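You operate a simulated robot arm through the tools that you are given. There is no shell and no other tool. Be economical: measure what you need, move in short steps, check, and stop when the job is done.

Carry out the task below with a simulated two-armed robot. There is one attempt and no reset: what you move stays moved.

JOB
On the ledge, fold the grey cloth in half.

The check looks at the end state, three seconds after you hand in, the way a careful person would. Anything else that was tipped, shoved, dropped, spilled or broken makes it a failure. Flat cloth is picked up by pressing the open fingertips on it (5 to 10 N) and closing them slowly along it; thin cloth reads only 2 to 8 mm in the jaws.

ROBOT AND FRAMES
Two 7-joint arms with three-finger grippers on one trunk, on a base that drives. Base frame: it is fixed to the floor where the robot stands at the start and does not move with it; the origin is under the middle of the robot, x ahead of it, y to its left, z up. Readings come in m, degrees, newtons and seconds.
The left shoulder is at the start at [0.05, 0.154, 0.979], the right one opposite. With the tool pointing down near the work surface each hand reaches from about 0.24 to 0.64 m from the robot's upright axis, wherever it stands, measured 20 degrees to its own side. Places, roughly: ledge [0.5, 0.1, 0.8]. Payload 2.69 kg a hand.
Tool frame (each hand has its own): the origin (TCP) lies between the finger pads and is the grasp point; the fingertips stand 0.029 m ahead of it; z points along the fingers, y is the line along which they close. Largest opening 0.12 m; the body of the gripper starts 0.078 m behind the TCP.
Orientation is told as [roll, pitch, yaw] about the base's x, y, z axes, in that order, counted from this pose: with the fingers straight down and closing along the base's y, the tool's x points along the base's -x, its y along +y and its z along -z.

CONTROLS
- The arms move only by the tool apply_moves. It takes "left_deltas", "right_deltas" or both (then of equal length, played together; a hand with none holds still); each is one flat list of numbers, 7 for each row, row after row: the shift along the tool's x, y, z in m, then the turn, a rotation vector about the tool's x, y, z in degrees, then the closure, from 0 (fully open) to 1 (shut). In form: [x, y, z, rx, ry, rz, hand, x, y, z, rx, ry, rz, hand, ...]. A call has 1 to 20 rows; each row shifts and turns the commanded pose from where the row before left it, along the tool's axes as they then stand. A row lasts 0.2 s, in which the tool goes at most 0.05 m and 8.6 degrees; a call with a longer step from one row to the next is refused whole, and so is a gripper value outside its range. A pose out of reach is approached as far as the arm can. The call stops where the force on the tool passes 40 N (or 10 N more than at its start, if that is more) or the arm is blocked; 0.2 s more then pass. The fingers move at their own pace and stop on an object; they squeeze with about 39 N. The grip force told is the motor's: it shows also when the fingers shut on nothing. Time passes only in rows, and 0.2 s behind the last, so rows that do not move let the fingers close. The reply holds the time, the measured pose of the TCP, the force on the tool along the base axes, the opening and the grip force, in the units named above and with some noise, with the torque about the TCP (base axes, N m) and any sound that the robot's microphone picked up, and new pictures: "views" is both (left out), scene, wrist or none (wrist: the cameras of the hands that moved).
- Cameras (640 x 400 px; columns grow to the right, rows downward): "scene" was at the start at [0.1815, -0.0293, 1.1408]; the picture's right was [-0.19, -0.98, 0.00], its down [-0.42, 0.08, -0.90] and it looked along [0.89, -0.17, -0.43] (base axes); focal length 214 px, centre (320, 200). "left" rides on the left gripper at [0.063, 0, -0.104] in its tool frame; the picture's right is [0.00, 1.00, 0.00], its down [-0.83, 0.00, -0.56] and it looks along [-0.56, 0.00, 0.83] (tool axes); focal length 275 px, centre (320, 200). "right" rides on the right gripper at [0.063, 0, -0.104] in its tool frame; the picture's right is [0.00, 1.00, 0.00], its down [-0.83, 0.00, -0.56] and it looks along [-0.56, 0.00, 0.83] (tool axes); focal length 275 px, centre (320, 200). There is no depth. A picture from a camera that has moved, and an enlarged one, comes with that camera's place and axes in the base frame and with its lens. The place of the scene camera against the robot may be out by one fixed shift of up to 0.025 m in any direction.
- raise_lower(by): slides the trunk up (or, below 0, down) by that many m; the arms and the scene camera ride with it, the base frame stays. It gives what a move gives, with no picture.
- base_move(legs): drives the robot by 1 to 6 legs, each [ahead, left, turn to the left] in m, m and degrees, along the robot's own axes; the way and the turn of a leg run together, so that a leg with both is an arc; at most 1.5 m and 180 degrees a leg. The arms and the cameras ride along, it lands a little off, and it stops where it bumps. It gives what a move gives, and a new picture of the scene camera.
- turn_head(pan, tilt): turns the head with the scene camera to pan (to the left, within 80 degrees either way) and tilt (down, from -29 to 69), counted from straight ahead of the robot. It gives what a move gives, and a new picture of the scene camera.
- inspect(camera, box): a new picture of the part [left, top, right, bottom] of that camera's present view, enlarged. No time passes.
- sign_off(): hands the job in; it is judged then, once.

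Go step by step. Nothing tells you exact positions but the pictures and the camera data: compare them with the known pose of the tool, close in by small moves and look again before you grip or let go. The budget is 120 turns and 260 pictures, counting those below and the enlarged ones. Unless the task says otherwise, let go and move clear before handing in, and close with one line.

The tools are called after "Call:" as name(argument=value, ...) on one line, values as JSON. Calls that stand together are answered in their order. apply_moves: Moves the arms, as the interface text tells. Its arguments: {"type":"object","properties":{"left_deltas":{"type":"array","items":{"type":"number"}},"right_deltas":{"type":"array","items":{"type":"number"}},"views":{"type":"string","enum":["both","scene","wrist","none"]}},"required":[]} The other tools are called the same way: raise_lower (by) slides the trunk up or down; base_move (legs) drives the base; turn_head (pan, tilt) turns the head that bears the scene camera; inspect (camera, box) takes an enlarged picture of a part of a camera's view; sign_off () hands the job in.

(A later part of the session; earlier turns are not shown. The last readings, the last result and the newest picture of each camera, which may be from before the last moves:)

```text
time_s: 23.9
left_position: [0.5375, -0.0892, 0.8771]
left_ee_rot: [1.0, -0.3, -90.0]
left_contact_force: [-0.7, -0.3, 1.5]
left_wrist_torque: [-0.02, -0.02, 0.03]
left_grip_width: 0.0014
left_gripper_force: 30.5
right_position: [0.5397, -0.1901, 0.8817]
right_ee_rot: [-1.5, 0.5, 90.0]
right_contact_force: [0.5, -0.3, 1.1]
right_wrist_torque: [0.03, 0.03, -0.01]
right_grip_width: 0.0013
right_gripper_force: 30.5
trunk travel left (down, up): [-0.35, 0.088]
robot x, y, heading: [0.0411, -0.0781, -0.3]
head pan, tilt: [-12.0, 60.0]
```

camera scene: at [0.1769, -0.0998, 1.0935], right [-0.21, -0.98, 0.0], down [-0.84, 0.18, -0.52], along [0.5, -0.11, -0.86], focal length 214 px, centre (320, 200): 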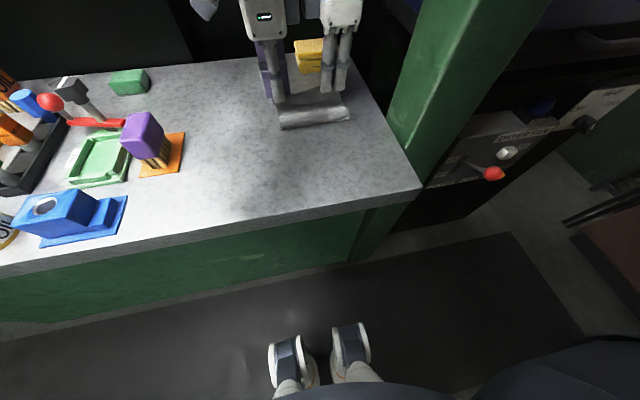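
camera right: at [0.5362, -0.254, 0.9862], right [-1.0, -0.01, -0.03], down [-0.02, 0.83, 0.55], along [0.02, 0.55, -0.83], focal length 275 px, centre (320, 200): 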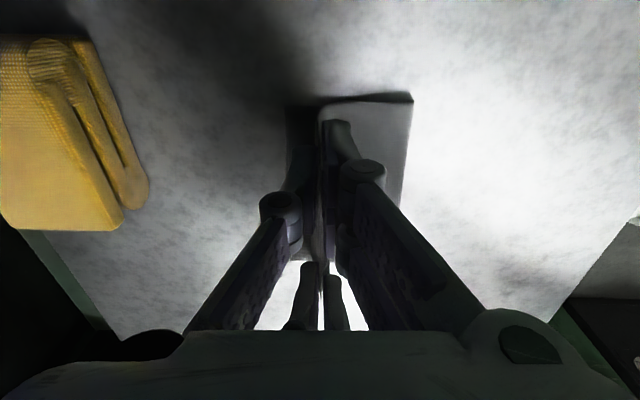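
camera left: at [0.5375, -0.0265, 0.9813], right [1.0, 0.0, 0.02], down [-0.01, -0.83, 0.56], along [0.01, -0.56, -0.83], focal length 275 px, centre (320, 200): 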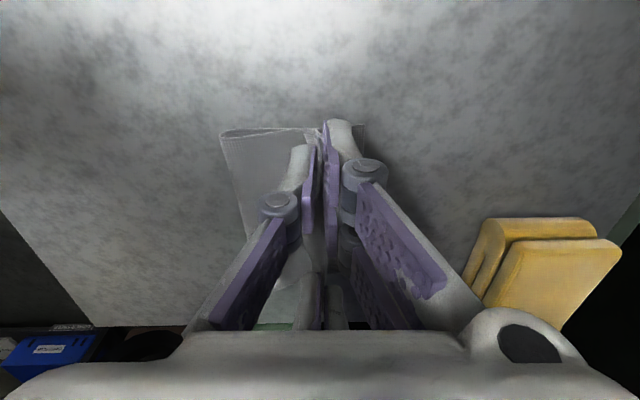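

The reach limit is confirmed. I'll use the base (1.2 cm ahead) and the trunk (down) to close the remaining gap.

Call:
base_move(legs=[[0.012, 0, 0]])

Call:
raise_lower(by=-0.012)

```text
time_s: 24.8
left_position: [0.5551, -0.0838, 0.8729]
left_ee_rot: [0.6, -0.6, -89.8]
left_contact_force: [1.2, 11.3, 1.3]
left_wrist_torque: [-1.54, -0.1, 0.08]
left_grip_width: 0.0025
left_gripper_force: 33.5
right_position: [0.5534, -0.1806, 0.876]
right_ee_rot: [-0.7, 1.0, 91.1]
right_contact_force: [0.3, -11.0, -2.7]
right_wrist_torque: [1.25, 0.09, -0.18]
right_grip_width: 0.0025
right_gripper_force: 29.7
trunk travel left (down, up): [-0.35, 0.088]
robot x, y, heading: [0.0451, -0.0766, -0.3]
head pan, tilt: [-12.0, 60.0]
stopped in leg 1: the robot was blocked; the commanded pose is now the measured one
camera scene: at [0.1962, -0.0948, 1.0922], right [-0.21, -0.98, 0.01], down [-0.84, 0.17, -0.51], along [0.5, -0.11, -0.86], focal length 214 px, centre (320, 200)
```

scene: 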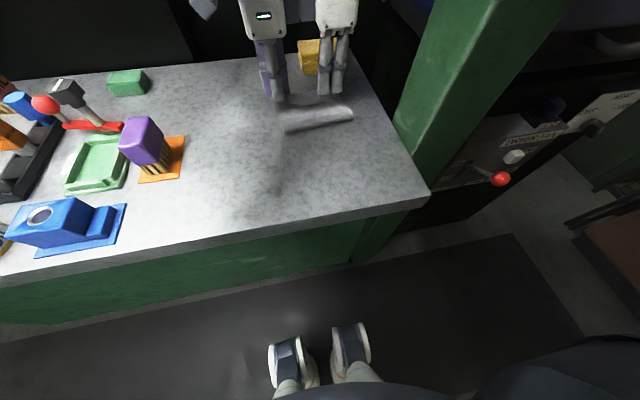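

```text
time_s: 25.4
left_position: [0.5622, -0.0932, 0.8548]
left_ee_rot: [-0.1, 0.0, -90.0]
left_contact_force: [0.0, -0.3, -1.1]
left_wrist_torque: [0.01, -0.01, -0.03]
left_grip_width: 0.0029
left_gripper_force: 33.6
right_position: [0.5608, -0.1891, 0.8564]
right_ee_rot: [0.0, 0.4, 90.8]
right_contact_force: [-0.5, -2.0, 0.3]
right_wrist_torque: [0.03, -0.07, 0.01]
right_grip_width: 0.0021
right_gripper_force: 30.4
trunk travel left (down, up): [-0.338, 0.1]
robot x, y, heading: [0.0485, -0.0797, -0.0]
head pan, tilt: [-12.0, 60.0]
```

The two arms touched each other briefly but are free again. The hands are now at x ≈ 0.561 with the tips about 6 mm above the ledge, so I'll look before letting go.

Call:
apply_moves(left_deltas=[0, 0, 0, 0, 0, 0, 1], right_deltas=[0, 0, 0, 0, 0, 0, 1])

Call:
inspect(camera="scene", box=[220, 30, 420, 155])

```text
time_s: 25.8
left_position: [0.563, -0.0935, 0.8552]
left_ee_rot: [-0.1, -0.2, -90.0]
left_contact_force: [-0.7, 0.0, 0.4]
left_wrist_torque: [0.05, -0.04, -0.01]
left_grip_width: 0.002
left_gripper_force: 29.9
right_position: [0.5616, -0.1891, 0.8567]
right_ee_rot: [-0.1, 0.5, 90.7]
right_contact_force: [-1.4, 0.3, -0.4]
right_wrist_torque: [-0.02, 0.04, -0.01]
right_grip_width: 0.0029
right_gripper_force: 34.7
trunk travel left (down, up): [-0.338, 0.1]
robot x, y, heading: [0.0509, -0.0767, 0.2]
head pan, tilt: [-12.0, 60.0]
camera scene: at [0.2106, -0.1031, 1.0774], right [-0.21, -0.98, 0.0], down [-0.85, 0.18, -0.5], along [0.49, -0.1, -0.87], focal length 214 px, centre (320, 200)
camera right: at [0.562, -0.2517, 0.962], right [-1.0, -0.02, 0.0], down [-0.02, 0.83, 0.55], along [-0.01, 0.55, -0.84], focal length 275 px, centre (320, 200)
camera left: at [0.5639, -0.0294, 0.9608], right [1.0, -0.01, 0.0], down [0.0, -0.83, 0.56], along [0.0, -0.56, -0.83], focal length 275 px, centre (320, 200)
```

scene: 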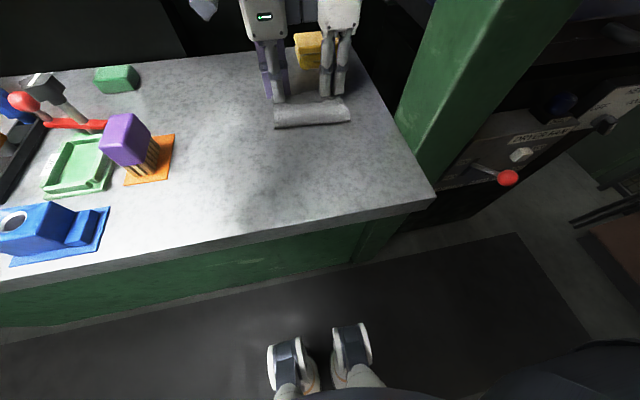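
right: 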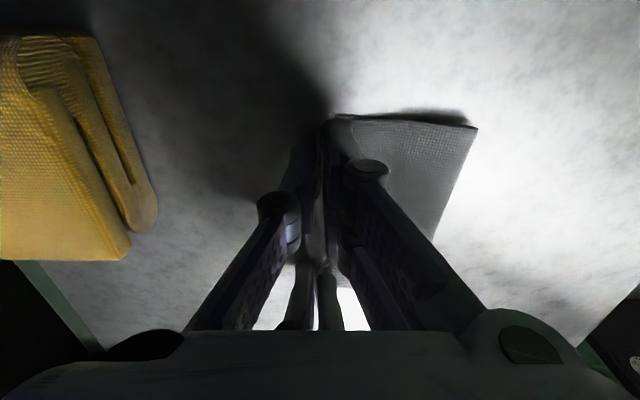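
left: 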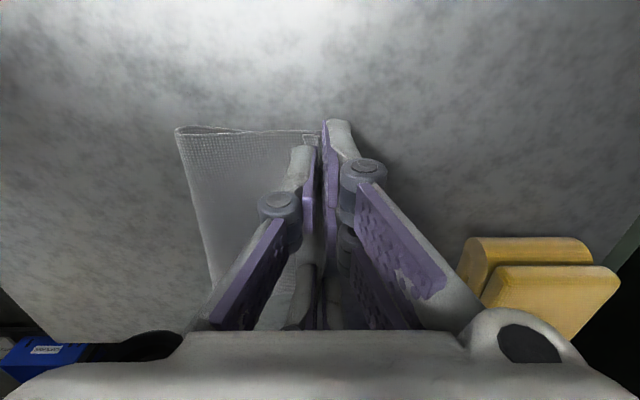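

```text
3.20 times, centred on (320, 92) of scene
camera zoom: at [0.2106, -0.1031, 1.0774], right [-0.21, -0.98, 0.0], down [-0.85, 0.18, -0.5], along [0.49, -0.1, -0.87], focal length 686 px, centre (320, 544)
```

zoom: 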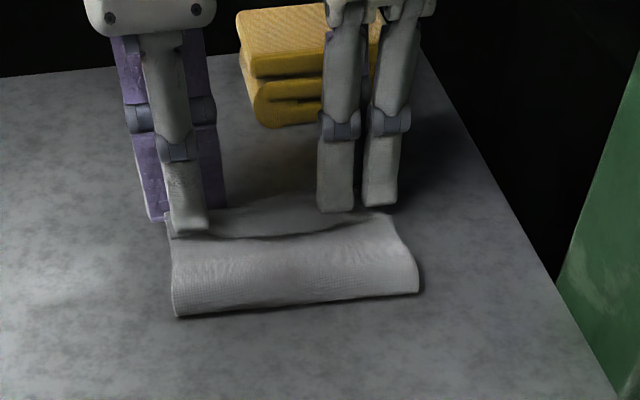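

The near edge sits over the far edge with the crease at x ≈ 0.49 and a neat fold. I'll open slowly and lift straight up.

Call:
apply_moves(left_deltas=[0, 0, 0, 0, 0, 0, 0.95, 0, 0, 0, 0, 0, 0, 0.9, 0, 0, 0, 0, 0, 0, 0.85, 0, 0, 0, 0, 0, 0, 0.8, 0, 0, -0.004, 0, 0, 0, 0.8, 0, 0, -0.006, 0, 0, 0, 0.8, 0, 0, -0.01, 0, 0, 0, 0.8, 0, 0, -0.02, 0, 0, 0, 0.8, 0, 0, -0.03, 0, 0, 0, 0.8, 0, 0, -0.03, 0, 0, 0, 0.8], right_deltas=[0, 0, 0, 0, 0, 0, 0.95, 0, 0, 0, 0, 0, 0, 0.9, 0, 0, 0, 0, 0, 0, 0.85, 0, 0, 0, 0, 0, 0, 0.8, 0, 0, -0.004, 0, 0, 0, 0.8, 0, 0, -0.006, 0, 0, 0, 0.8, 0, 0, -0.01, 0, 0, 0, 0.8, 0, 0, -0.02, 0, 0, 0, 0.8, 0, 0, -0.03, 0, 0, 0, 0.8, 0, 0, -0.03, 0, 0, 0, 0.8])

Call:
inspect(camera="scene", box=[220, 30, 420, 155])

```text
time_s: 28.0
left_position: [0.5621, -0.094, 0.9557]
left_ee_rot: [0.0, -0.1, -90.1]
left_contact_force: [-0.3, 0.9, -0.2]
left_wrist_torque: [0.01, 0.03, -0.04]
left_grip_width: 0.0239
left_gripper_force: 0.1
right_position: [0.5601, -0.1891, 0.9585]
right_ee_rot: [-0.2, 0.5, 90.9]
right_contact_force: [-0.8, -0.2, -0.9]
right_wrist_torque: [-0.03, -0.02, -0.03]
right_grip_width: 0.0239
right_gripper_force: 0.1
trunk travel left (down, up): [-0.338, 0.1]
robot x, y, heading: [0.0471, -0.0774, -0.2]
head pan, tilt: [-12.0, 60.0]
camera scene: at [0.2102, -0.1042, 1.0775], right [-0.21, -0.98, 0.0], down [-0.85, 0.18, -0.5], along [0.49, -0.1, -0.87], focal length 214 px, centre (320, 200)
camera right: at [0.5612, -0.252, 1.0631], right [-1.0, -0.02, 0.0], down [-0.02, 0.83, 0.55], along [-0.01, 0.55, -0.83], focal length 275 px, centre (320, 200)
camera left: at [0.564, -0.0305, 1.0609], right [1.0, -0.01, 0.0], down [-0.01, -0.83, 0.56], along [0.0, -0.56, -0.83], focal length 275 px, centre (320, 200)
```

scene: 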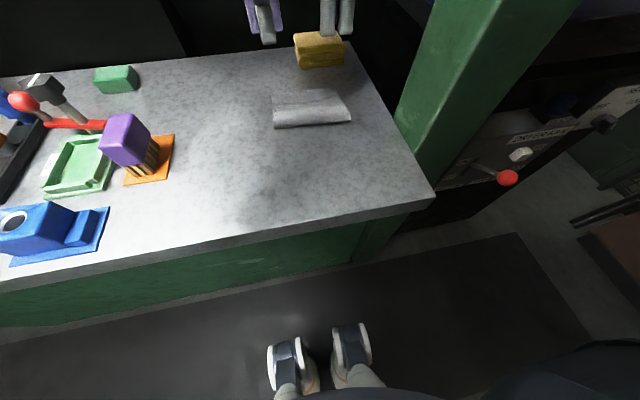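
right: 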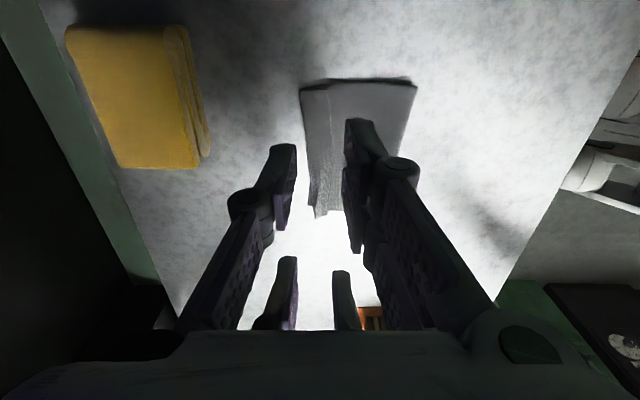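
left: 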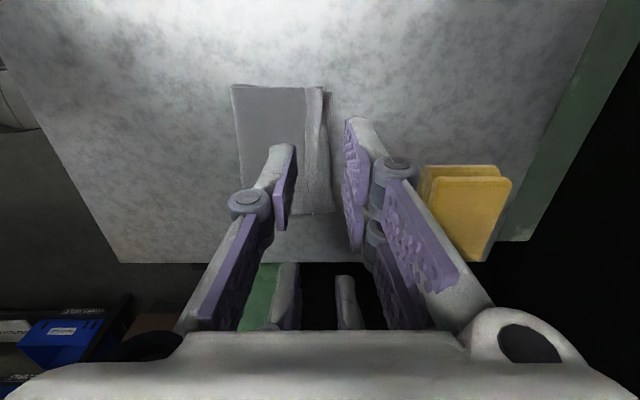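

```text
3.20 times, centred on (320, 92) of scene
camera zoom: at [0.2102, -0.1042, 1.0775], right [-0.21, -0.98, 0.0], down [-0.85, 0.18, -0.5], along [0.49, -0.1, -0.87], focal length 686 px, centre (320, 544)
```

zoom: 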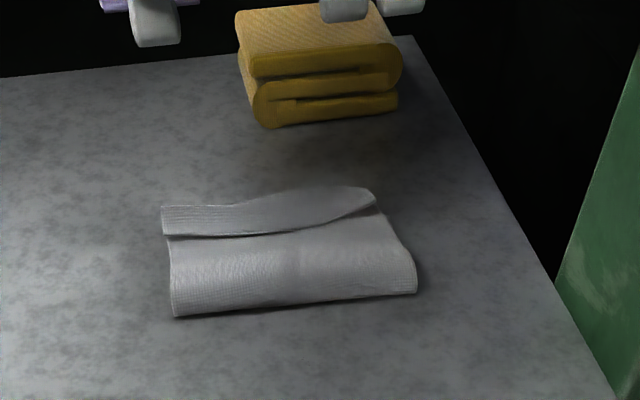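

The cloth is folded, but the upper edge seems to have a turned-back hem. I'll look closer.

Call:
inspect(camera="left", box=[210, 70, 370, 230])

Call:
inspect(camera="right", box=[280, 60, 440, 230])

```text
2.50 times, centred on (290, 150) of left
camera zoom: at [0.564, -0.0305, 1.0609], right [1.0, -0.01, 0.0], down [-0.01, -0.83, 0.56], along [0.0, -0.56, -0.83], focal length 688 px, centre (395, 325)
```

zoom: 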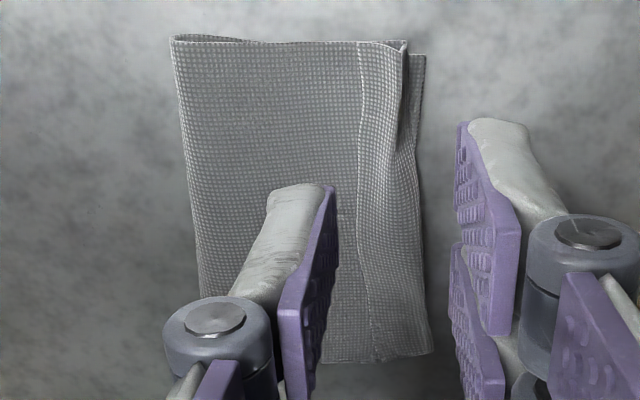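

```text
2.35 times, centred on (360, 145) of right
camera zoom: at [0.5612, -0.252, 1.0631], right [-1.0, -0.02, 0.0], down [-0.02, 0.83, 0.55], along [-0.01, 0.55, -0.83], focal length 648 px, centre (226, 329)
```

zoom: 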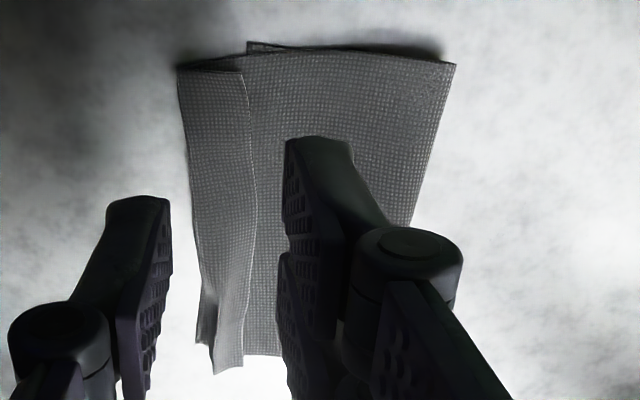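

The near edge came down as a turned-back hem about 15–20 mm wide. I'll pull the hands back toward me for an unobstructed view before correcting it.

Call:
apply_moves(left_deltas=[0, -0.03, -0.012, 0, 0, 0, 0.8, 0, -0.03, -0.01, 0, 0, 0, 0.8, 0, -0.03, 0, 0, 0, 0, 0.8, 0.01, -0.02, 0, 0, 0, 0, 0.8], right_deltas=[0, 0.03, -0.012, 0, 0, 0, 0.8, 0, 0.03, -0.01, 0, 0, 0, 0.8, 0, 0.03, 0, 0, 0, 0, 0.8, 0.01, 0.02, 0, 0, 0, 0, 0.8], views="wrist")

Call:
inspect(camera="right", box=[100, 60, 340, 230])

Call:
inspect(camera="left", box=[300, 60, 540, 230])

```text
time_s: 29.0
left_position: [0.4499, -0.0828, 0.9781]
left_ee_rot: [0.3, -0.1, -90.1]
left_contact_force: [-0.2, 0.7, -0.4]
left_wrist_torque: [0.01, 0.0, -0.02]
left_grip_width: 0.0239
left_gripper_force: 0.1
right_position: [0.4501, -0.1983, 0.9805]
right_ee_rot: [-0.4, 0.5, 90.9]
right_contact_force: [-0.3, -0.3, 0.8]
right_wrist_torque: [0.0, -0.01, -0.01]
right_grip_width: 0.0238
right_gripper_force: 0.0
trunk travel left (down, up): [-0.338, 0.1]
robot x, y, heading: [0.0506, -0.0793, 0.1]
head pan, tilt: [-12.0, 60.0]
camera right: at [0.4491, -0.2612, 1.0852], right [-1.0, -0.02, -0.01], down [-0.02, 0.84, 0.55], along [0.0, 0.55, -0.84], focal length 275 px, centre (320, 200)
camera left: at [0.4521, -0.0185, 1.0833], right [1.0, -0.01, 0.0], down [-0.01, -0.83, 0.56], along [0.0, -0.56, -0.83], focal length 275 px, centre (320, 200)
```

right: 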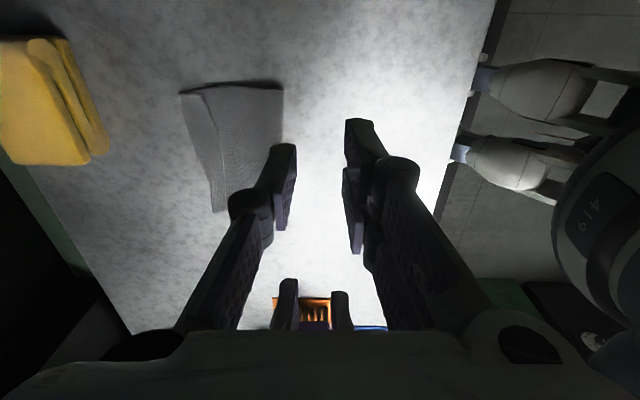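
left: 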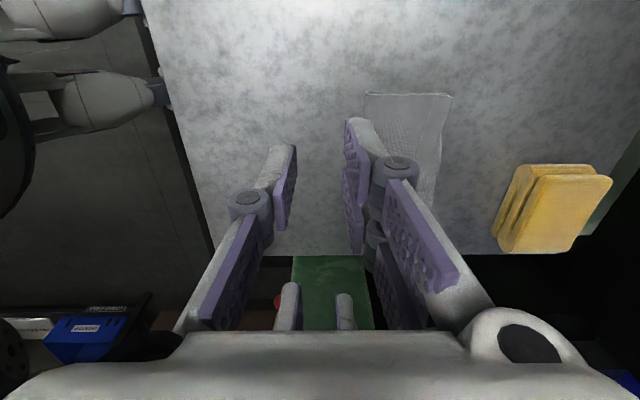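

```text
2.35 times, centred on (220, 145) of right
camera zoom: at [0.4491, -0.2612, 1.0852], right [-1.0, -0.02, -0.01], down [-0.02, 0.84, 0.55], along [0.0, 0.55, -0.84], focal length 648 px, centre (555, 329)
```

zoom: 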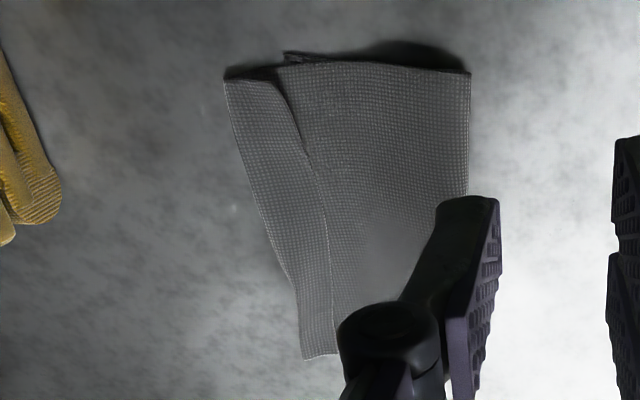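

```text
2.35 times, centred on (420, 145) of left
camera zoom: at [0.4521, -0.0185, 1.0833], right [1.0, -0.01, 0.0], down [-0.01, -0.83, 0.56], along [0.0, -0.56, -0.83], focal length 648 px, centre (85, 329)
```

zoom: 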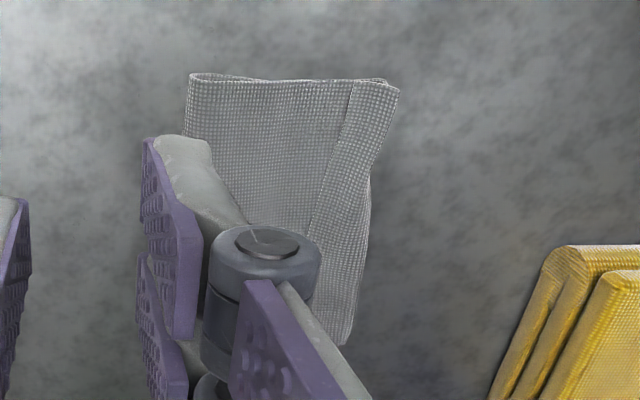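

Call:
inspect(camera="scene", box=[260, 75, 360, 138])

```text
6.35 times, centred on (310, 106) of scene
camera zoom: at [0.2089, -0.102, 1.0778], right [-0.21, -0.98, 0.0], down [-0.85, 0.18, -0.5], along [0.49, -0.11, -0.87], focal length 1362 px, centre (384, 794)
```

zoom: 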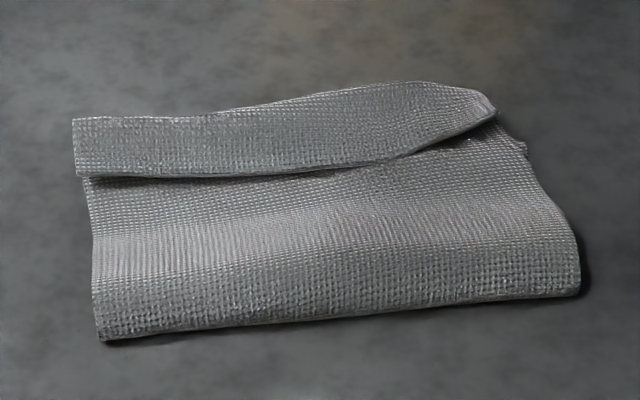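

The hem lies on top with a slightly raised free edge at x ≈ 0.556, and the upper layer overshoots the lower. I'll move the base a bit closer for reach. Then I'll sweep the hem open with closed fingertips, and afterwards re-grip the true edge to align it.

Call:
base_move(legs=[[0.04, 0, 0]])

```text
time_s: 29.7
left_position: [0.4553, -0.0829, 0.9795]
left_ee_rot: [0.4, -0.1, -90.2]
left_contact_force: [-0.3, -0.1, -0.1]
left_wrist_torque: [-0.05, -0.04, -0.01]
left_grip_width: 0.0241
left_gripper_force: 0.0
right_position: [0.4516, -0.1972, 0.9824]
right_ee_rot: [-0.8, 0.7, 91.2]
right_contact_force: [-0.1, -0.1, 0.1]
right_wrist_torque: [-0.01, 0.01, -0.02]
right_grip_width: 0.024
right_gripper_force: 0.1
trunk travel left (down, up): [-0.338, 0.1]
robot x, y, heading: [0.0563, -0.0794, -0.3]
head pan, tilt: [-12.0, 60.0]
stopped in leg 1: the robot was blocked; the commanded pose is now the measured one
camera scene: at [0.2125, -0.1024, 1.0782], right [-0.21, -0.98, 0.0], down [-0.84, 0.18, -0.5], along [0.49, -0.11, -0.86], focal length 214 px, centre (320, 200)
```

scene: 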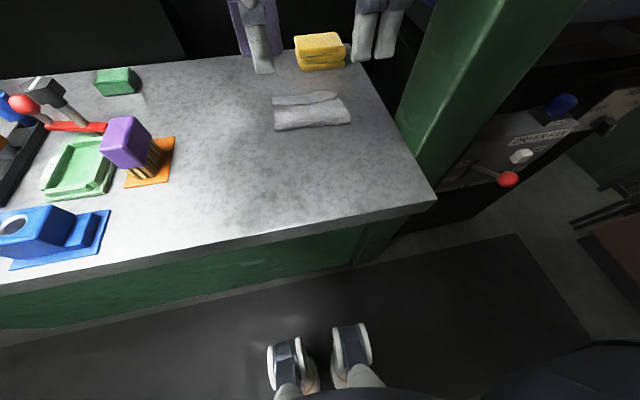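

The base is at its forward limit against the ledge, so I'll work from here. I'll bring closed fingertips down just in front of the hem's free edge.

Call:
apply_moves(left_deltas=[-0.0014, 0.016, 0.023, 0, 0, 0, 1, -0.0014, 0.016, 0.023, 0, 0, 0, 1, -0.0014, 0.016, 0.023, 0, 0, 0, 1, -0.0014, 0.016, 0.023, 0, 0, 0, 1, -0.0014, 0.016, 0.023, 0, 0, 0, 1, 0, 0, 0.004, 0, 0, 0, 1, 0, 0, 0, 0, 0, 0, 1], right_deltas=[-0.0006, -0.0167, 0.0236, 0, 0, -0.3, 1, -0.0006, -0.0167, 0.0236, 0, 0, -0.3, 1, -0.0006, -0.0167, 0.0236, 0, 0, -0.3, 1, -0.0006, -0.0167, 0.0236, 0, 0, -0.3, 1, -0.0006, -0.0167, 0.0236, 0, 0, 0, 1, 0, 0, 0.004, 0, 0, 0, 1, 0, 0, 0, 0, 0, 0, 1])

```text
time_s: 31.5
left_position: [0.5222, -0.0843, 0.8672]
left_ee_rot: [1.0, -0.4, -90.2]
left_contact_force: [-0.1, 0.3, 0.3]
left_wrist_torque: [-0.07, 0.01, 0.04]
left_grip_width: 0.0002
left_gripper_force: 28.4
right_position: [0.5238, -0.1843, 0.8799]
right_ee_rot: [-3.1, 1.1, 93.0]
right_contact_force: [0.5, -0.1, 0.6]
right_wrist_torque: [0.0, 0.02, -0.03]
right_grip_width: 0.0
right_gripper_force: 28.6
trunk travel left (down, up): [-0.338, 0.1]
robot x, y, heading: [0.0536, -0.0774, -0.5]
head pan, tilt: [-12.0, 60.0]
stopped in row 7 (right hand): the arm was blocked; the commanded pose is now the measured one
camera scene: at [0.196, -0.0958, 1.0795], right [-0.21, -0.98, 0.0], down [-0.84, 0.18, -0.52], along [0.5, -0.11, -0.86], focal length 214 px, centre (320, 200)
camera right: at [0.5206, -0.2465, 0.9853], right [-1.0, -0.06, -0.05], down [-0.07, 0.84, 0.54], along [0.01, 0.54, -0.84], focal length 275 px, centre (320, 200)
camera left: at [0.5216, -0.0211, 0.9708], right [1.0, -0.01, 0.02], down [-0.02, -0.83, 0.56], along [0.01, -0.56, -0.83], focal length 275 px, centre (320, 200)
```

scene: 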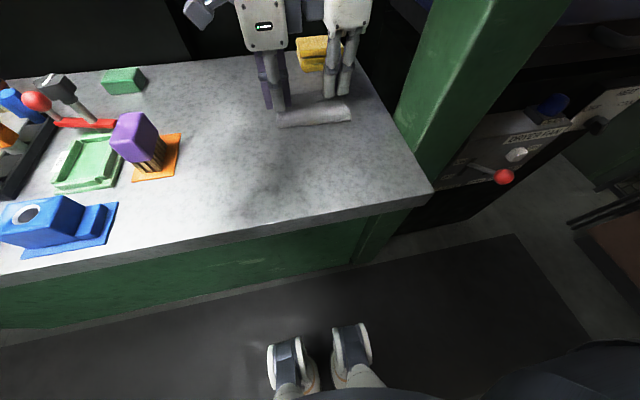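
right: 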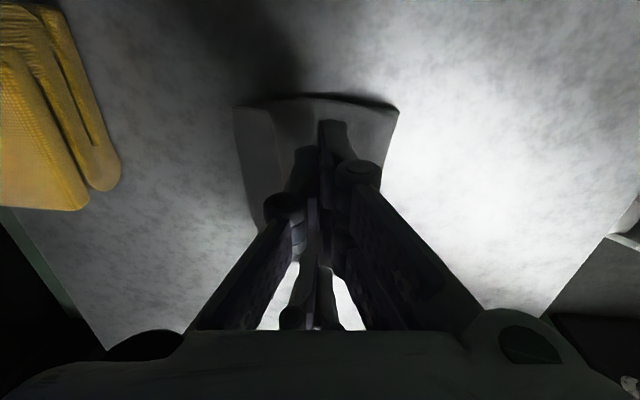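
left: 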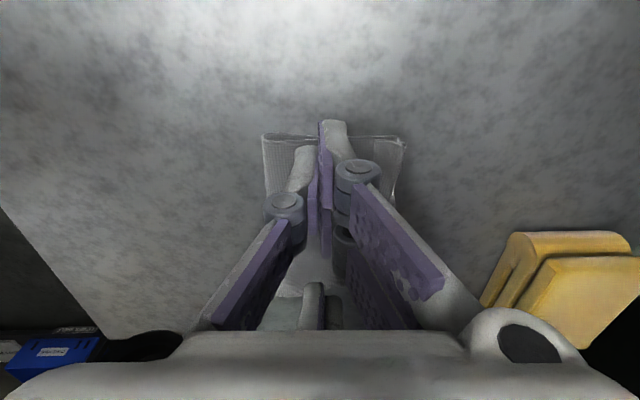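

The right arm is being blocked, probably by the green post at its elbow. I'll lift both hands and look to the right.

Call:
apply_moves(left_deltas=[0, -0.01, -0.03, 0, 0, 0, 1, 0, -0.02, -0.03, 0, 0, 0, 1], right_deltas=[0, 0.01, -0.03, 0, 0, 0, 1, 0, 0.02, -0.03, 0, 0, 0, 1], views="none")

Call:
turn_head(pan=-50, tilt=25)

```text
time_s: 32.1
left_position: [0.5075, -0.0787, 0.9214]
left_ee_rot: [0.4, -0.6, -89.9]
left_contact_force: [-0.1, 0.6, 1.0]
left_wrist_torque: [0.01, 0.02, -0.01]
left_grip_width: 0.0002
left_gripper_force: 28.5
right_position: [0.505, -0.179, 0.9262]
right_ee_rot: [-1.5, 1.7, 93.2]
right_contact_force: [0.8, 0.0, 0.1]
right_wrist_torque: [-0.02, -0.03, 0.02]
right_grip_width: 0.0004
right_gripper_force: 28.4
trunk travel left (down, up): [-0.338, 0.1]
robot x, y, heading: [0.058, -0.0792, 0.1]
head pan, tilt: [-12.0, 60.0]
```

```text
time_s: 33.2
left_position: [0.5071, -0.0805, 0.9196]
left_ee_rot: [0.3, -0.6, -90.1]
left_contact_force: [-0.5, 0.9, 0.0]
left_wrist_torque: [-0.01, -0.01, -0.01]
left_grip_width: 0.0
left_gripper_force: 28.8
right_position: [0.5051, -0.1804, 0.9272]
right_ee_rot: [-1.5, 1.7, 93.0]
right_contact_force: [0.0, 0.9, 0.7]
right_wrist_torque: [0.02, -0.01, 0.0]
right_grip_width: 0.0
right_gripper_force: 28.8
trunk travel left (down, up): [-0.338, 0.1]
robot x, y, heading: [0.0536, -0.0788, -0.0]
head pan, tilt: [-50.0, 25.0]
camera scene: at [0.2084, -0.1474, 1.1288], right [-0.77, -0.64, 0.01], down [-0.27, 0.31, -0.91], along [0.58, -0.7, -0.41], focal length 214 px, centre (320, 200)
```

scene: 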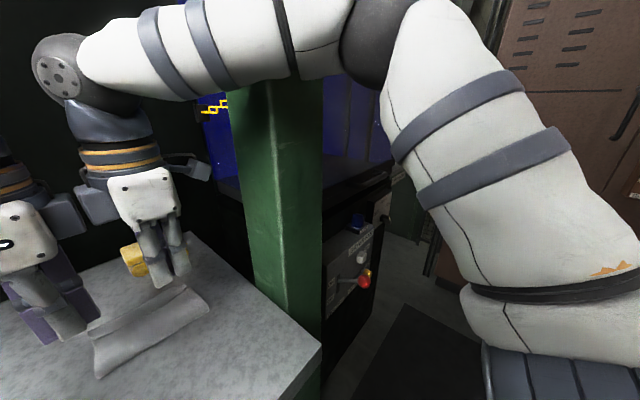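

The right forearm presses on the post when it reaches forward, while the left arm is free. I'll park the right hand back and up and work with the left hand alone.

Call:
apply_moves(right_deltas=[0, 0.03, -0.02, 0, 0, 0, 1, 0, 0.03, -0.02, 0, 0, 0, 1, 0, 0.03, -0.02, 0, 0, 0, 1, 0.01, 0.03, -0.02, 0, 0, 0, 1, 0.02, 0.03, -0.02, 0, 0, 0, 1, 0.02, 0.03, -0.02, 0, 0, 0, 1], views="none")

Call:
turn_head(pan=-12, tilt=50)

Call:
apply_moves(left_deltas=[-0.003, 0.009, 0.02, -0.3, 0.6, 0, 1, -0.003, 0.009, 0.02, 0, 0, 0, 1, -0.003, 0.009, 0.016, 0, 0, 0, 1, 0, 0, 0, 0, 0, 0, 1])

```text
time_s: 34.6
left_position: [0.5094, -0.0922, 0.9195]
left_ee_rot: [0.0, 0.0, -90.1]
left_contact_force: [-0.7, -0.1, 0.8]
left_wrist_torque: [0.04, 0.02, -0.01]
left_grip_width: 0.0
left_gripper_force: 28.1
right_position: [0.329, -0.2522, 1.0438]
right_ee_rot: [-1.5, 0.5, 92.6]
right_contact_force: [-0.1, 0.4, -0.3]
right_wrist_torque: [-0.01, 0.01, 0.02]
right_grip_width: 0.0
right_gripper_force: 28.7
trunk travel left (down, up): [-0.338, 0.1]
robot x, y, heading: [0.0571, -0.0812, -0.2]
head pan, tilt: [-50.0, 25.0]
```

```text
time_s: 35.6
left_position: [0.5088, -0.0912, 0.9189]
left_ee_rot: [0.2, 0.0, -90.2]
left_contact_force: [-0.4, 0.1, -0.2]
left_wrist_torque: [0.0, 0.01, -0.01]
left_grip_width: 0.0
left_gripper_force: 28.9
right_position: [0.3298, -0.2508, 1.0418]
right_ee_rot: [-1.3, 0.6, 92.7]
right_contact_force: [-0.1, -0.6, 0.2]
right_wrist_torque: [0.02, 0.01, -0.02]
right_grip_width: 0.0
right_gripper_force: 28.4
trunk travel left (down, up): [-0.338, 0.1]
robot x, y, heading: [0.0563, -0.0774, -0.2]
head pan, tilt: [-12.0, 50.0]
camera scene: at [0.228, -0.1063, 1.0901], right [-0.21, -0.98, 0.0], down [-0.75, 0.16, -0.64], along [0.63, -0.13, -0.77], focal length 214 px, centre (320, 200)
```

scene: 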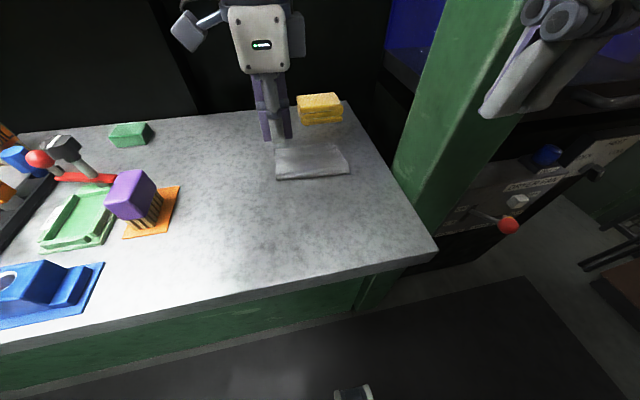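

```text
time_s: 36.6
left_position: [0.5363, -0.0998, 0.8618]
left_ee_rot: [0.4, 0.6, -90.0]
left_contact_force: [-0.3, -0.4, 0.2]
left_wrist_torque: [-0.01, 0.0, -0.03]
left_grip_width: 0.0
left_gripper_force: 28.4
right_position: [0.3289, -0.2513, 1.043]
right_ee_rot: [-1.4, 0.5, 92.6]
right_contact_force: [-0.1, -0.5, -0.3]
right_wrist_torque: [-0.01, -0.01, -0.02]
right_grip_width: 0.0
right_gripper_force: 28.2
trunk travel left (down, up): [-0.338, 0.1]
robot x, y, heading: [0.0562, -0.0777, -0.1]
head pan, tilt: [-12.0, 50.0]
camera scene: at [0.2279, -0.1062, 1.0901], right [-0.21, -0.98, 0.0], down [-0.75, 0.16, -0.64], along [0.63, -0.13, -0.77], focal length 214 px, centre (320, 200)
camera left: at [0.5375, -0.0379, 0.968], right [1.0, -0.01, 0.01], down [-0.01, -0.84, 0.55], along [0.0, -0.55, -0.84], focal length 275 px, centre (320, 200)
```

scene: 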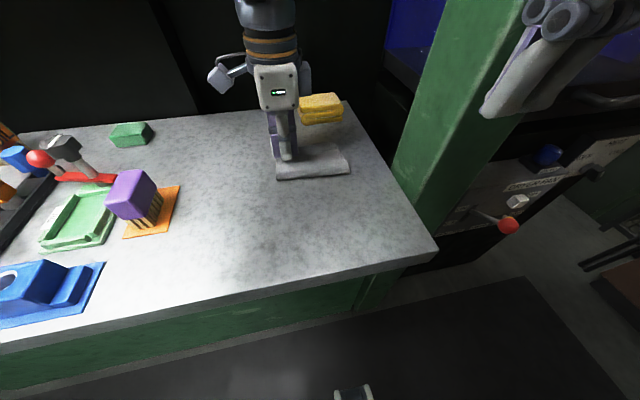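
left: 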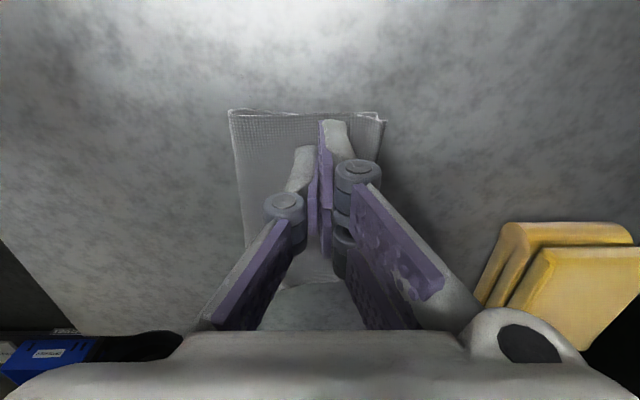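

Call:
apply_moves(left_deltas=[0, 0, 0.003, 0, 0, 0, 1, 0, 0, 0.003, 0, 0, 0, 1, 0, 0, 0.0015, 0, 0, 0, 1, 0, 0, 0, 0, 0, 0, 1], views="none")

Call:
apply_moves(left_deltas=[0, 0, 0.0015, 0, 0, 0, 1, 0, 0, 0, 0, 0, 0, 1], views="none")

Call:
apply_moves(left_deltas=[0, 0, 0.0015, 0, 0, 0, 1, 0, 0, 0, 0, 0, 0, 1], views="none")

```text
time_s: 37.6
left_position: [0.5379, -0.1007, 0.8543]
left_ee_rot: [0.4, 0.5, -90.2]
left_contact_force: [0.0, 0.5, 1.0]
left_wrist_torque: [0.0, 0.0, 0.0]
left_grip_width: 0.0
left_gripper_force: 28.4
right_position: [0.3294, -0.2516, 1.042]
right_ee_rot: [-1.3, 0.6, 92.6]
right_contact_force: [-0.6, 0.1, 0.7]
right_wrist_torque: [0.01, -0.01, 0.01]
right_grip_width: 0.0
right_gripper_force: 28.5
trunk travel left (down, up): [-0.338, 0.1]
robot x, y, heading: [0.0578, -0.0772, -0.2]
head pan, tilt: [-12.0, 50.0]
```

```text
time_s: 38.2
left_position: [0.5379, -0.101, 0.8535]
left_ee_rot: [0.4, 0.6, -90.1]
left_contact_force: [-1.0, -0.1, -0.4]
left_wrist_torque: [-0.03, 0.04, 0.03]
left_grip_width: 0.0
left_gripper_force: 28.6
right_position: [0.3295, -0.251, 1.042]
right_ee_rot: [-1.3, 0.5, 92.5]
right_contact_force: [0.8, 0.0, 0.2]
right_wrist_torque: [-0.01, 0.03, 0.0]
right_grip_width: 0.0001
right_gripper_force: 28.3
trunk travel left (down, up): [-0.338, 0.1]
robot x, y, heading: [0.0586, -0.08, -0.3]
head pan, tilt: [-12.0, 50.0]
```

```text
time_s: 38.8
left_position: [0.5372, -0.1003, 0.8523]
left_ee_rot: [0.3, 0.7, -90.0]
left_contact_force: [-0.5, -0.2, 0.5]
left_wrist_torque: [-0.01, 0.01, -0.03]
left_grip_width: 0.0
left_gripper_force: 28.4
right_position: [0.3282, -0.2512, 1.0408]
right_ee_rot: [-1.3, 0.4, 92.5]
right_contact_force: [0.8, 0.5, 0.5]
right_wrist_torque: [0.0, 0.0, 0.0]
right_grip_width: 0.0001
right_gripper_force: 28.6
trunk travel left (down, up): [-0.338, 0.1]
robot x, y, heading: [0.057, -0.0765, -0.1]
head pan, tilt: [-12.0, 50.0]
```

The tips are about 3 mm above the ledge, level with the cloth stack. Now I sweep forward gently.

Call:
apply_moves(left_deltas=[0, 0.004, 0, 0, 0, 0, 1, 0, 0.004, 0, 0, 0, 0, 1, 0, 0.004, 0, 0, 0, 0, 1, 0, 0.004, 0, 0, 0, 0, 1, 0, 0.004, 0, 0, 0, 0, 1], views="wrist")

Call:
inspect(camera="scene", box=[255, 110, 365, 185])

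```text
time_s: 40.0
left_position: [0.5575, -0.0989, 0.8516]
left_ee_rot: [0.4, 0.7, -90.2]
left_contact_force: [-0.2, 0.2, -0.2]
left_wrist_torque: [0.0, 0.01, -0.02]
left_grip_width: 0.0
left_gripper_force: 28.8
right_position: [0.3281, -0.252, 1.042]
right_ee_rot: [-1.3, 0.5, 92.6]
right_contact_force: [-0.1, 0.9, -0.2]
right_wrist_torque: [-0.02, -0.02, 0.0]
right_grip_width: 0.0
right_gripper_force: 28.6
trunk travel left (down, up): [-0.338, 0.1]
robot x, y, heading: [0.0569, -0.0784, -0.1]
head pan, tilt: [-12.0, 50.0]
camera left: at [0.5577, -0.0374, 0.9578], right [1.0, -0.01, 0.01], down [-0.01, -0.84, 0.55], along [0.0, -0.55, -0.84], focal length 275 px, centre (320, 200)
```

left: 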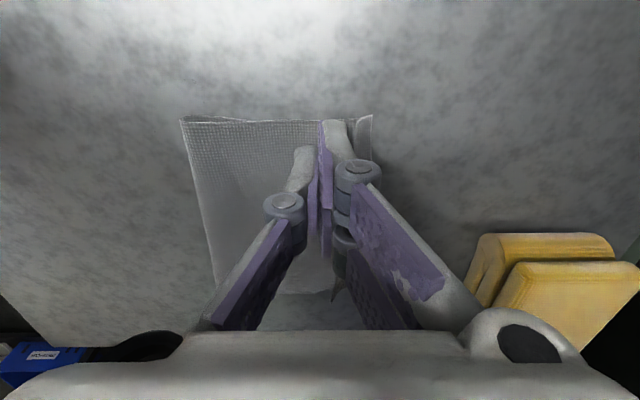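

```text
5.33 times, centred on (310, 148) of scene
camera zoom: at [0.228, -0.1063, 1.09], right [-0.21, -0.98, 0.0], down [-0.75, 0.16, -0.64], along [0.63, -0.13, -0.77], focal length 1144 px, centre (373, 480)
```

zoom: 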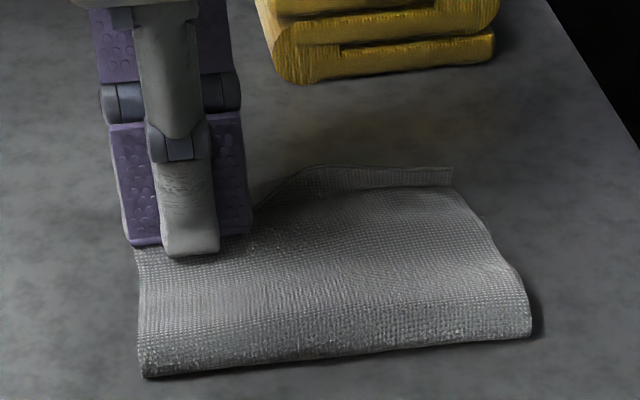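

It's working: the flap is standing up along the whole edge. I'll continue the sweep so it flops over.

Call:
apply_moves(left_deltas=[0, 0.004, 0, 0, 0, 0, 1, 0, 0.004, 0, 0, 0, 0, 1, 0, 0.004, -0.001, 0, 0, 0, 1, 0, 0.004, -0.001, 0, 0, 0, 1, 0, 0.004, -0.001, 0, 0, 0, 1, 0, 0.004, -0.001, 0, 0, 0, 1], views="wrist")

Call:
inspect(camera="scene", box=[255, 110, 365, 185])

```text
time_s: 41.4
left_position: [0.5815, -0.1002, 0.8554]
left_ee_rot: [0.5, 0.5, -90.1]
left_contact_force: [-0.4, 0.0, -0.3]
left_wrist_torque: [-0.02, 0.0, -0.05]
left_grip_width: 0.0001
left_gripper_force: 29.3
right_position: [0.3293, -0.2512, 1.0419]
right_ee_rot: [-1.3, 0.4, 92.8]
right_contact_force: [0.4, 0.5, 0.0]
right_wrist_torque: [0.01, -0.01, 0.02]
right_grip_width: 0.0001
right_gripper_force: 28.7
trunk travel left (down, up): [-0.338, 0.1]
robot x, y, heading: [0.0585, -0.074, 0.1]
head pan, tilt: [-12.0, 50.0]
camera left: at [0.5819, -0.0378, 0.9616], right [1.0, -0.01, 0.01], down [-0.01, -0.84, 0.55], along [0.0, -0.55, -0.84], focal length 275 px, centre (320, 200)
```

left: 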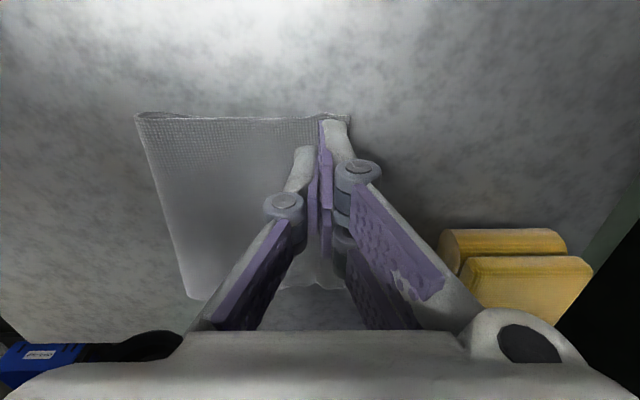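

```text
5.33 times, centred on (310, 148) of scene
camera zoom: at [0.228, -0.1063, 1.09], right [-0.21, -0.98, 0.0], down [-0.75, 0.16, -0.64], along [0.63, -0.13, -0.77], focal length 1144 px, centre (373, 480)
```

zoom: 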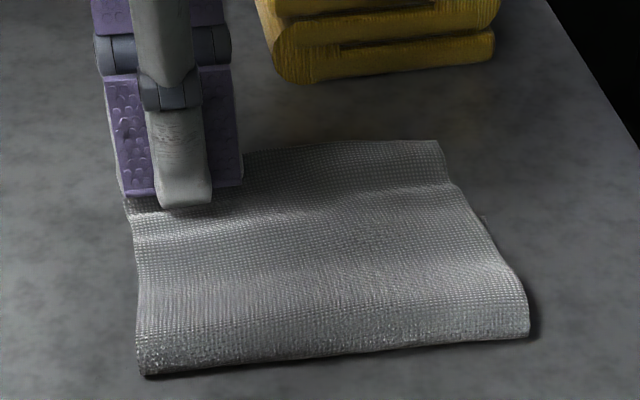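

The hem is fully unfolded. I'll lift straight up and check how the layers line up.

Call:
apply_moves(left_deltas=[0, 0, -0.02, 0, 0, 0, 1, 0, 0, -0.03, 0, 0, 0, 1, 0, -0.04, -0.03, 0, 0, 0, 1, 0, -0.045, -0.03, 0, 0, 0, 1, 0, -0.045, 0, 0, 0, 0, 1], views="wrist")

Call:
inspect(camera="left", box=[340, 60, 560, 240])

Call:
inspect(camera="scene", box=[255, 120, 365, 190])

```text
refused: row 4 steps farther than a row can; nothing moved
```

```text
2.22 times, centred on (450, 150) of left
camera zoom: at [0.5819, -0.0378, 0.9616], right [1.0, -0.01, 0.01], down [-0.01, -0.84, 0.55], along [0.0, -0.55, -0.84], focal length 612 px, centre (31, 311)
```

zoom: 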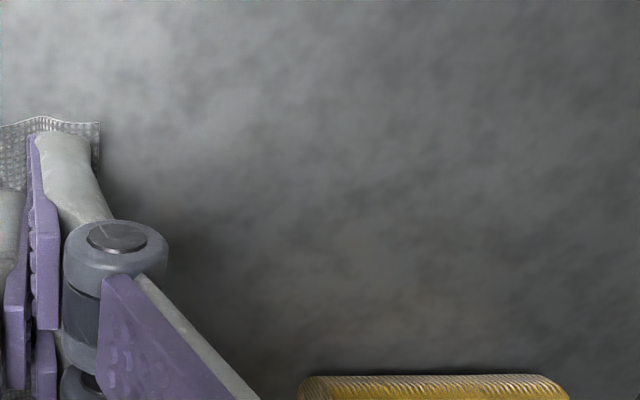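

```text
5.71 times, centred on (310, 155) of scene
camera zoom: at [0.228, -0.1063, 1.09], right [-0.21, -0.98, 0.0], down [-0.75, 0.16, -0.64], along [0.63, -0.13, -0.77], focal length 1226 px, centre (377, 457)
```

zoom: 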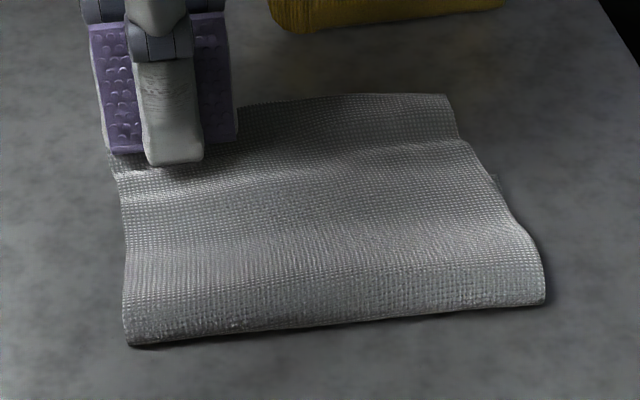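

Call:
apply_moves(left_deltas=[0, 0, -0.02, 0, 0, 0, 1, 0, 0, -0.03, 0, 0, 0, 1, 0, -0.035, -0.03, 0, 0, 0, 1, 0, -0.035, -0.03, 0, 0, 0, 1, 0, -0.045, 0, 0, 0, 0, 1, 0, -0.045, 0, 0, 0, 0, 1], views="wrist")

Call:
inspect(camera="left", box=[340, 60, 560, 240])

Call:
inspect(camera="scene", box=[255, 120, 365, 190])

```text
time_s: 42.8
left_position: [0.4201, -0.1005, 0.9657]
left_ee_rot: [0.5, 0.5, -90.1]
left_contact_force: [0.7, -0.1, -0.7]
left_wrist_torque: [-0.01, -0.02, 0.03]
left_grip_width: 0.0001
left_gripper_force: 28.4
right_position: [0.3295, -0.2516, 1.0422]
right_ee_rot: [-1.4, 0.5, 92.6]
right_contact_force: [0.4, -0.2, -0.3]
right_wrist_torque: [-0.01, -0.02, 0.0]
right_grip_width: 0.0
right_gripper_force: 28.1
trunk travel left (down, up): [-0.338, 0.1]
robot x, y, heading: [0.0604, -0.0812, -0.2]
head pan, tilt: [-12.0, 50.0]
camera left: at [0.4207, -0.038, 1.0722], right [1.0, -0.01, 0.01], down [-0.01, -0.84, 0.55], along [0.0, -0.55, -0.84], focal length 275 px, centre (320, 200)
```

left: 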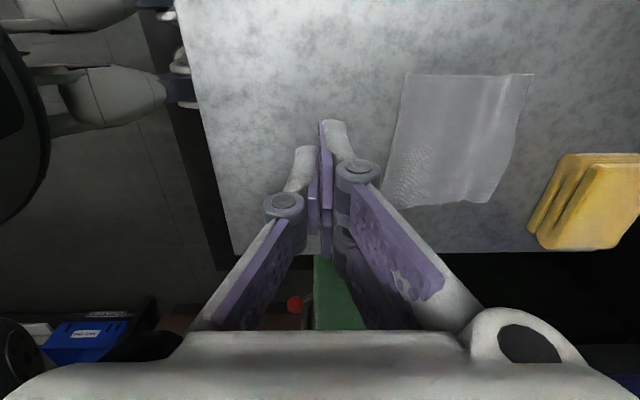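

```text
2.22 times, centred on (450, 150) of left
camera zoom: at [0.4207, -0.038, 1.0722], right [1.0, -0.01, 0.01], down [-0.01, -0.84, 0.55], along [0.0, -0.55, -0.84], focal length 612 px, centre (31, 311)
```

zoom: 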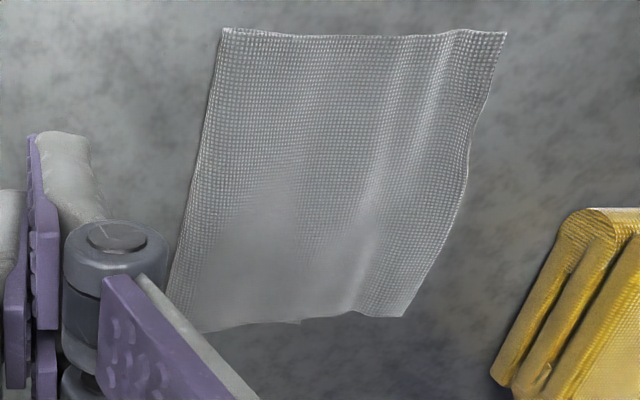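

```text
5.71 times, centred on (310, 155) of scene
camera zoom: at [0.2276, -0.1061, 1.0901], right [-0.21, -0.98, 0.0], down [-0.75, 0.16, -0.64], along [0.63, -0.13, -0.77], focal length 1226 px, centre (377, 457)
```

zoom: 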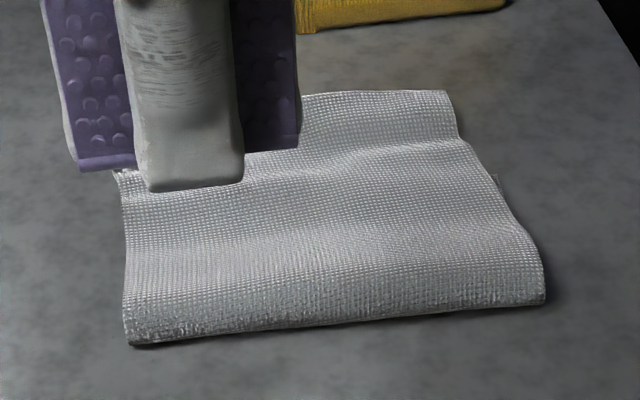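

The flap is open. The upper edge now lies at x ≈ 0.602, overshooting the lower edge (0.575 left, 0.555 right). I'll pinch the middle of the upper edge with the left hand and shift it back by about 3 cm.

Call:
apply_moves(left_deltas=[-0.0085, 0.0346, 0.0188, 0, 0, 0, 0.88, -0.0085, 0.0346, 0.0188, 0, 0, 0, 0.88, -0.0085, 0.0346, 0.0188, 0, 0, 0, 0.88, -0.0085, 0.0346, 0.0188, 0, 0, 0, 0.88, -0.0085, 0.0346, 0.0188, 0, 0, 0, 0.88, 0, 0, 0, 0, 0, 0, 0.88])

```text
time_s: 44.2
left_position: [0.5846, -0.1307, 0.8772]
left_ee_rot: [0.4, 0.3, -89.6]
left_contact_force: [-0.2, 0.4, 0.7]
left_wrist_torque: [0.02, 0.0, -0.01]
left_grip_width: 0.0143
left_gripper_force: 0.1
left hand out of reach, approached as far as the arm can: row 5
right_position: [0.3297, -0.2518, 1.0425]
right_ee_rot: [-1.2, 0.4, 92.6]
right_contact_force: [0.9, 0.7, -0.2]
right_wrist_torque: [-0.01, 0.0, 0.01]
right_grip_width: 0.0
right_gripper_force: 28.8
trunk travel left (down, up): [-0.338, 0.1]
robot x, y, heading: [0.0609, -0.0807, -0.1]
head pan, tilt: [-12.0, 50.0]
camera scene: at [0.228, -0.1065, 1.0901], right [-0.21, -0.98, 0.0], down [-0.75, 0.16, -0.64], along [0.63, -0.13, -0.77], focal length 214 px, centre (320, 200)
camera left: at [0.5846, -0.0685, 0.9831], right [1.0, 0.0, 0.01], down [0.0, -0.83, 0.55], along [0.01, -0.55, -0.83], focal length 275 px, centre (320, 200)
```

scene: 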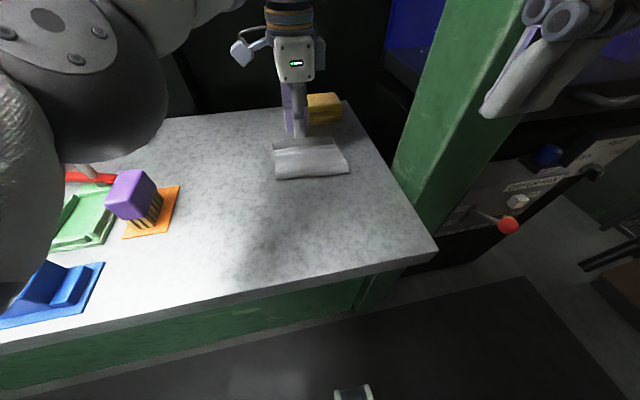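
left: 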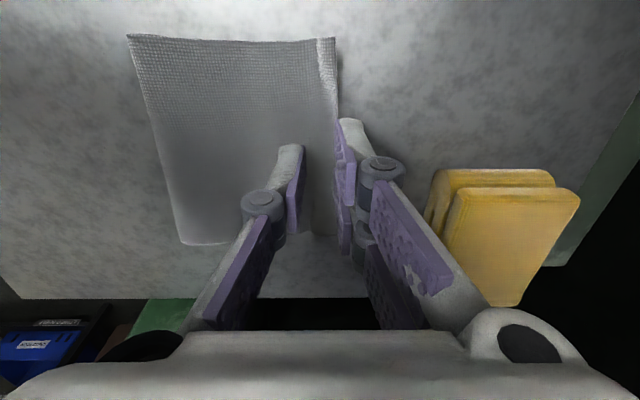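

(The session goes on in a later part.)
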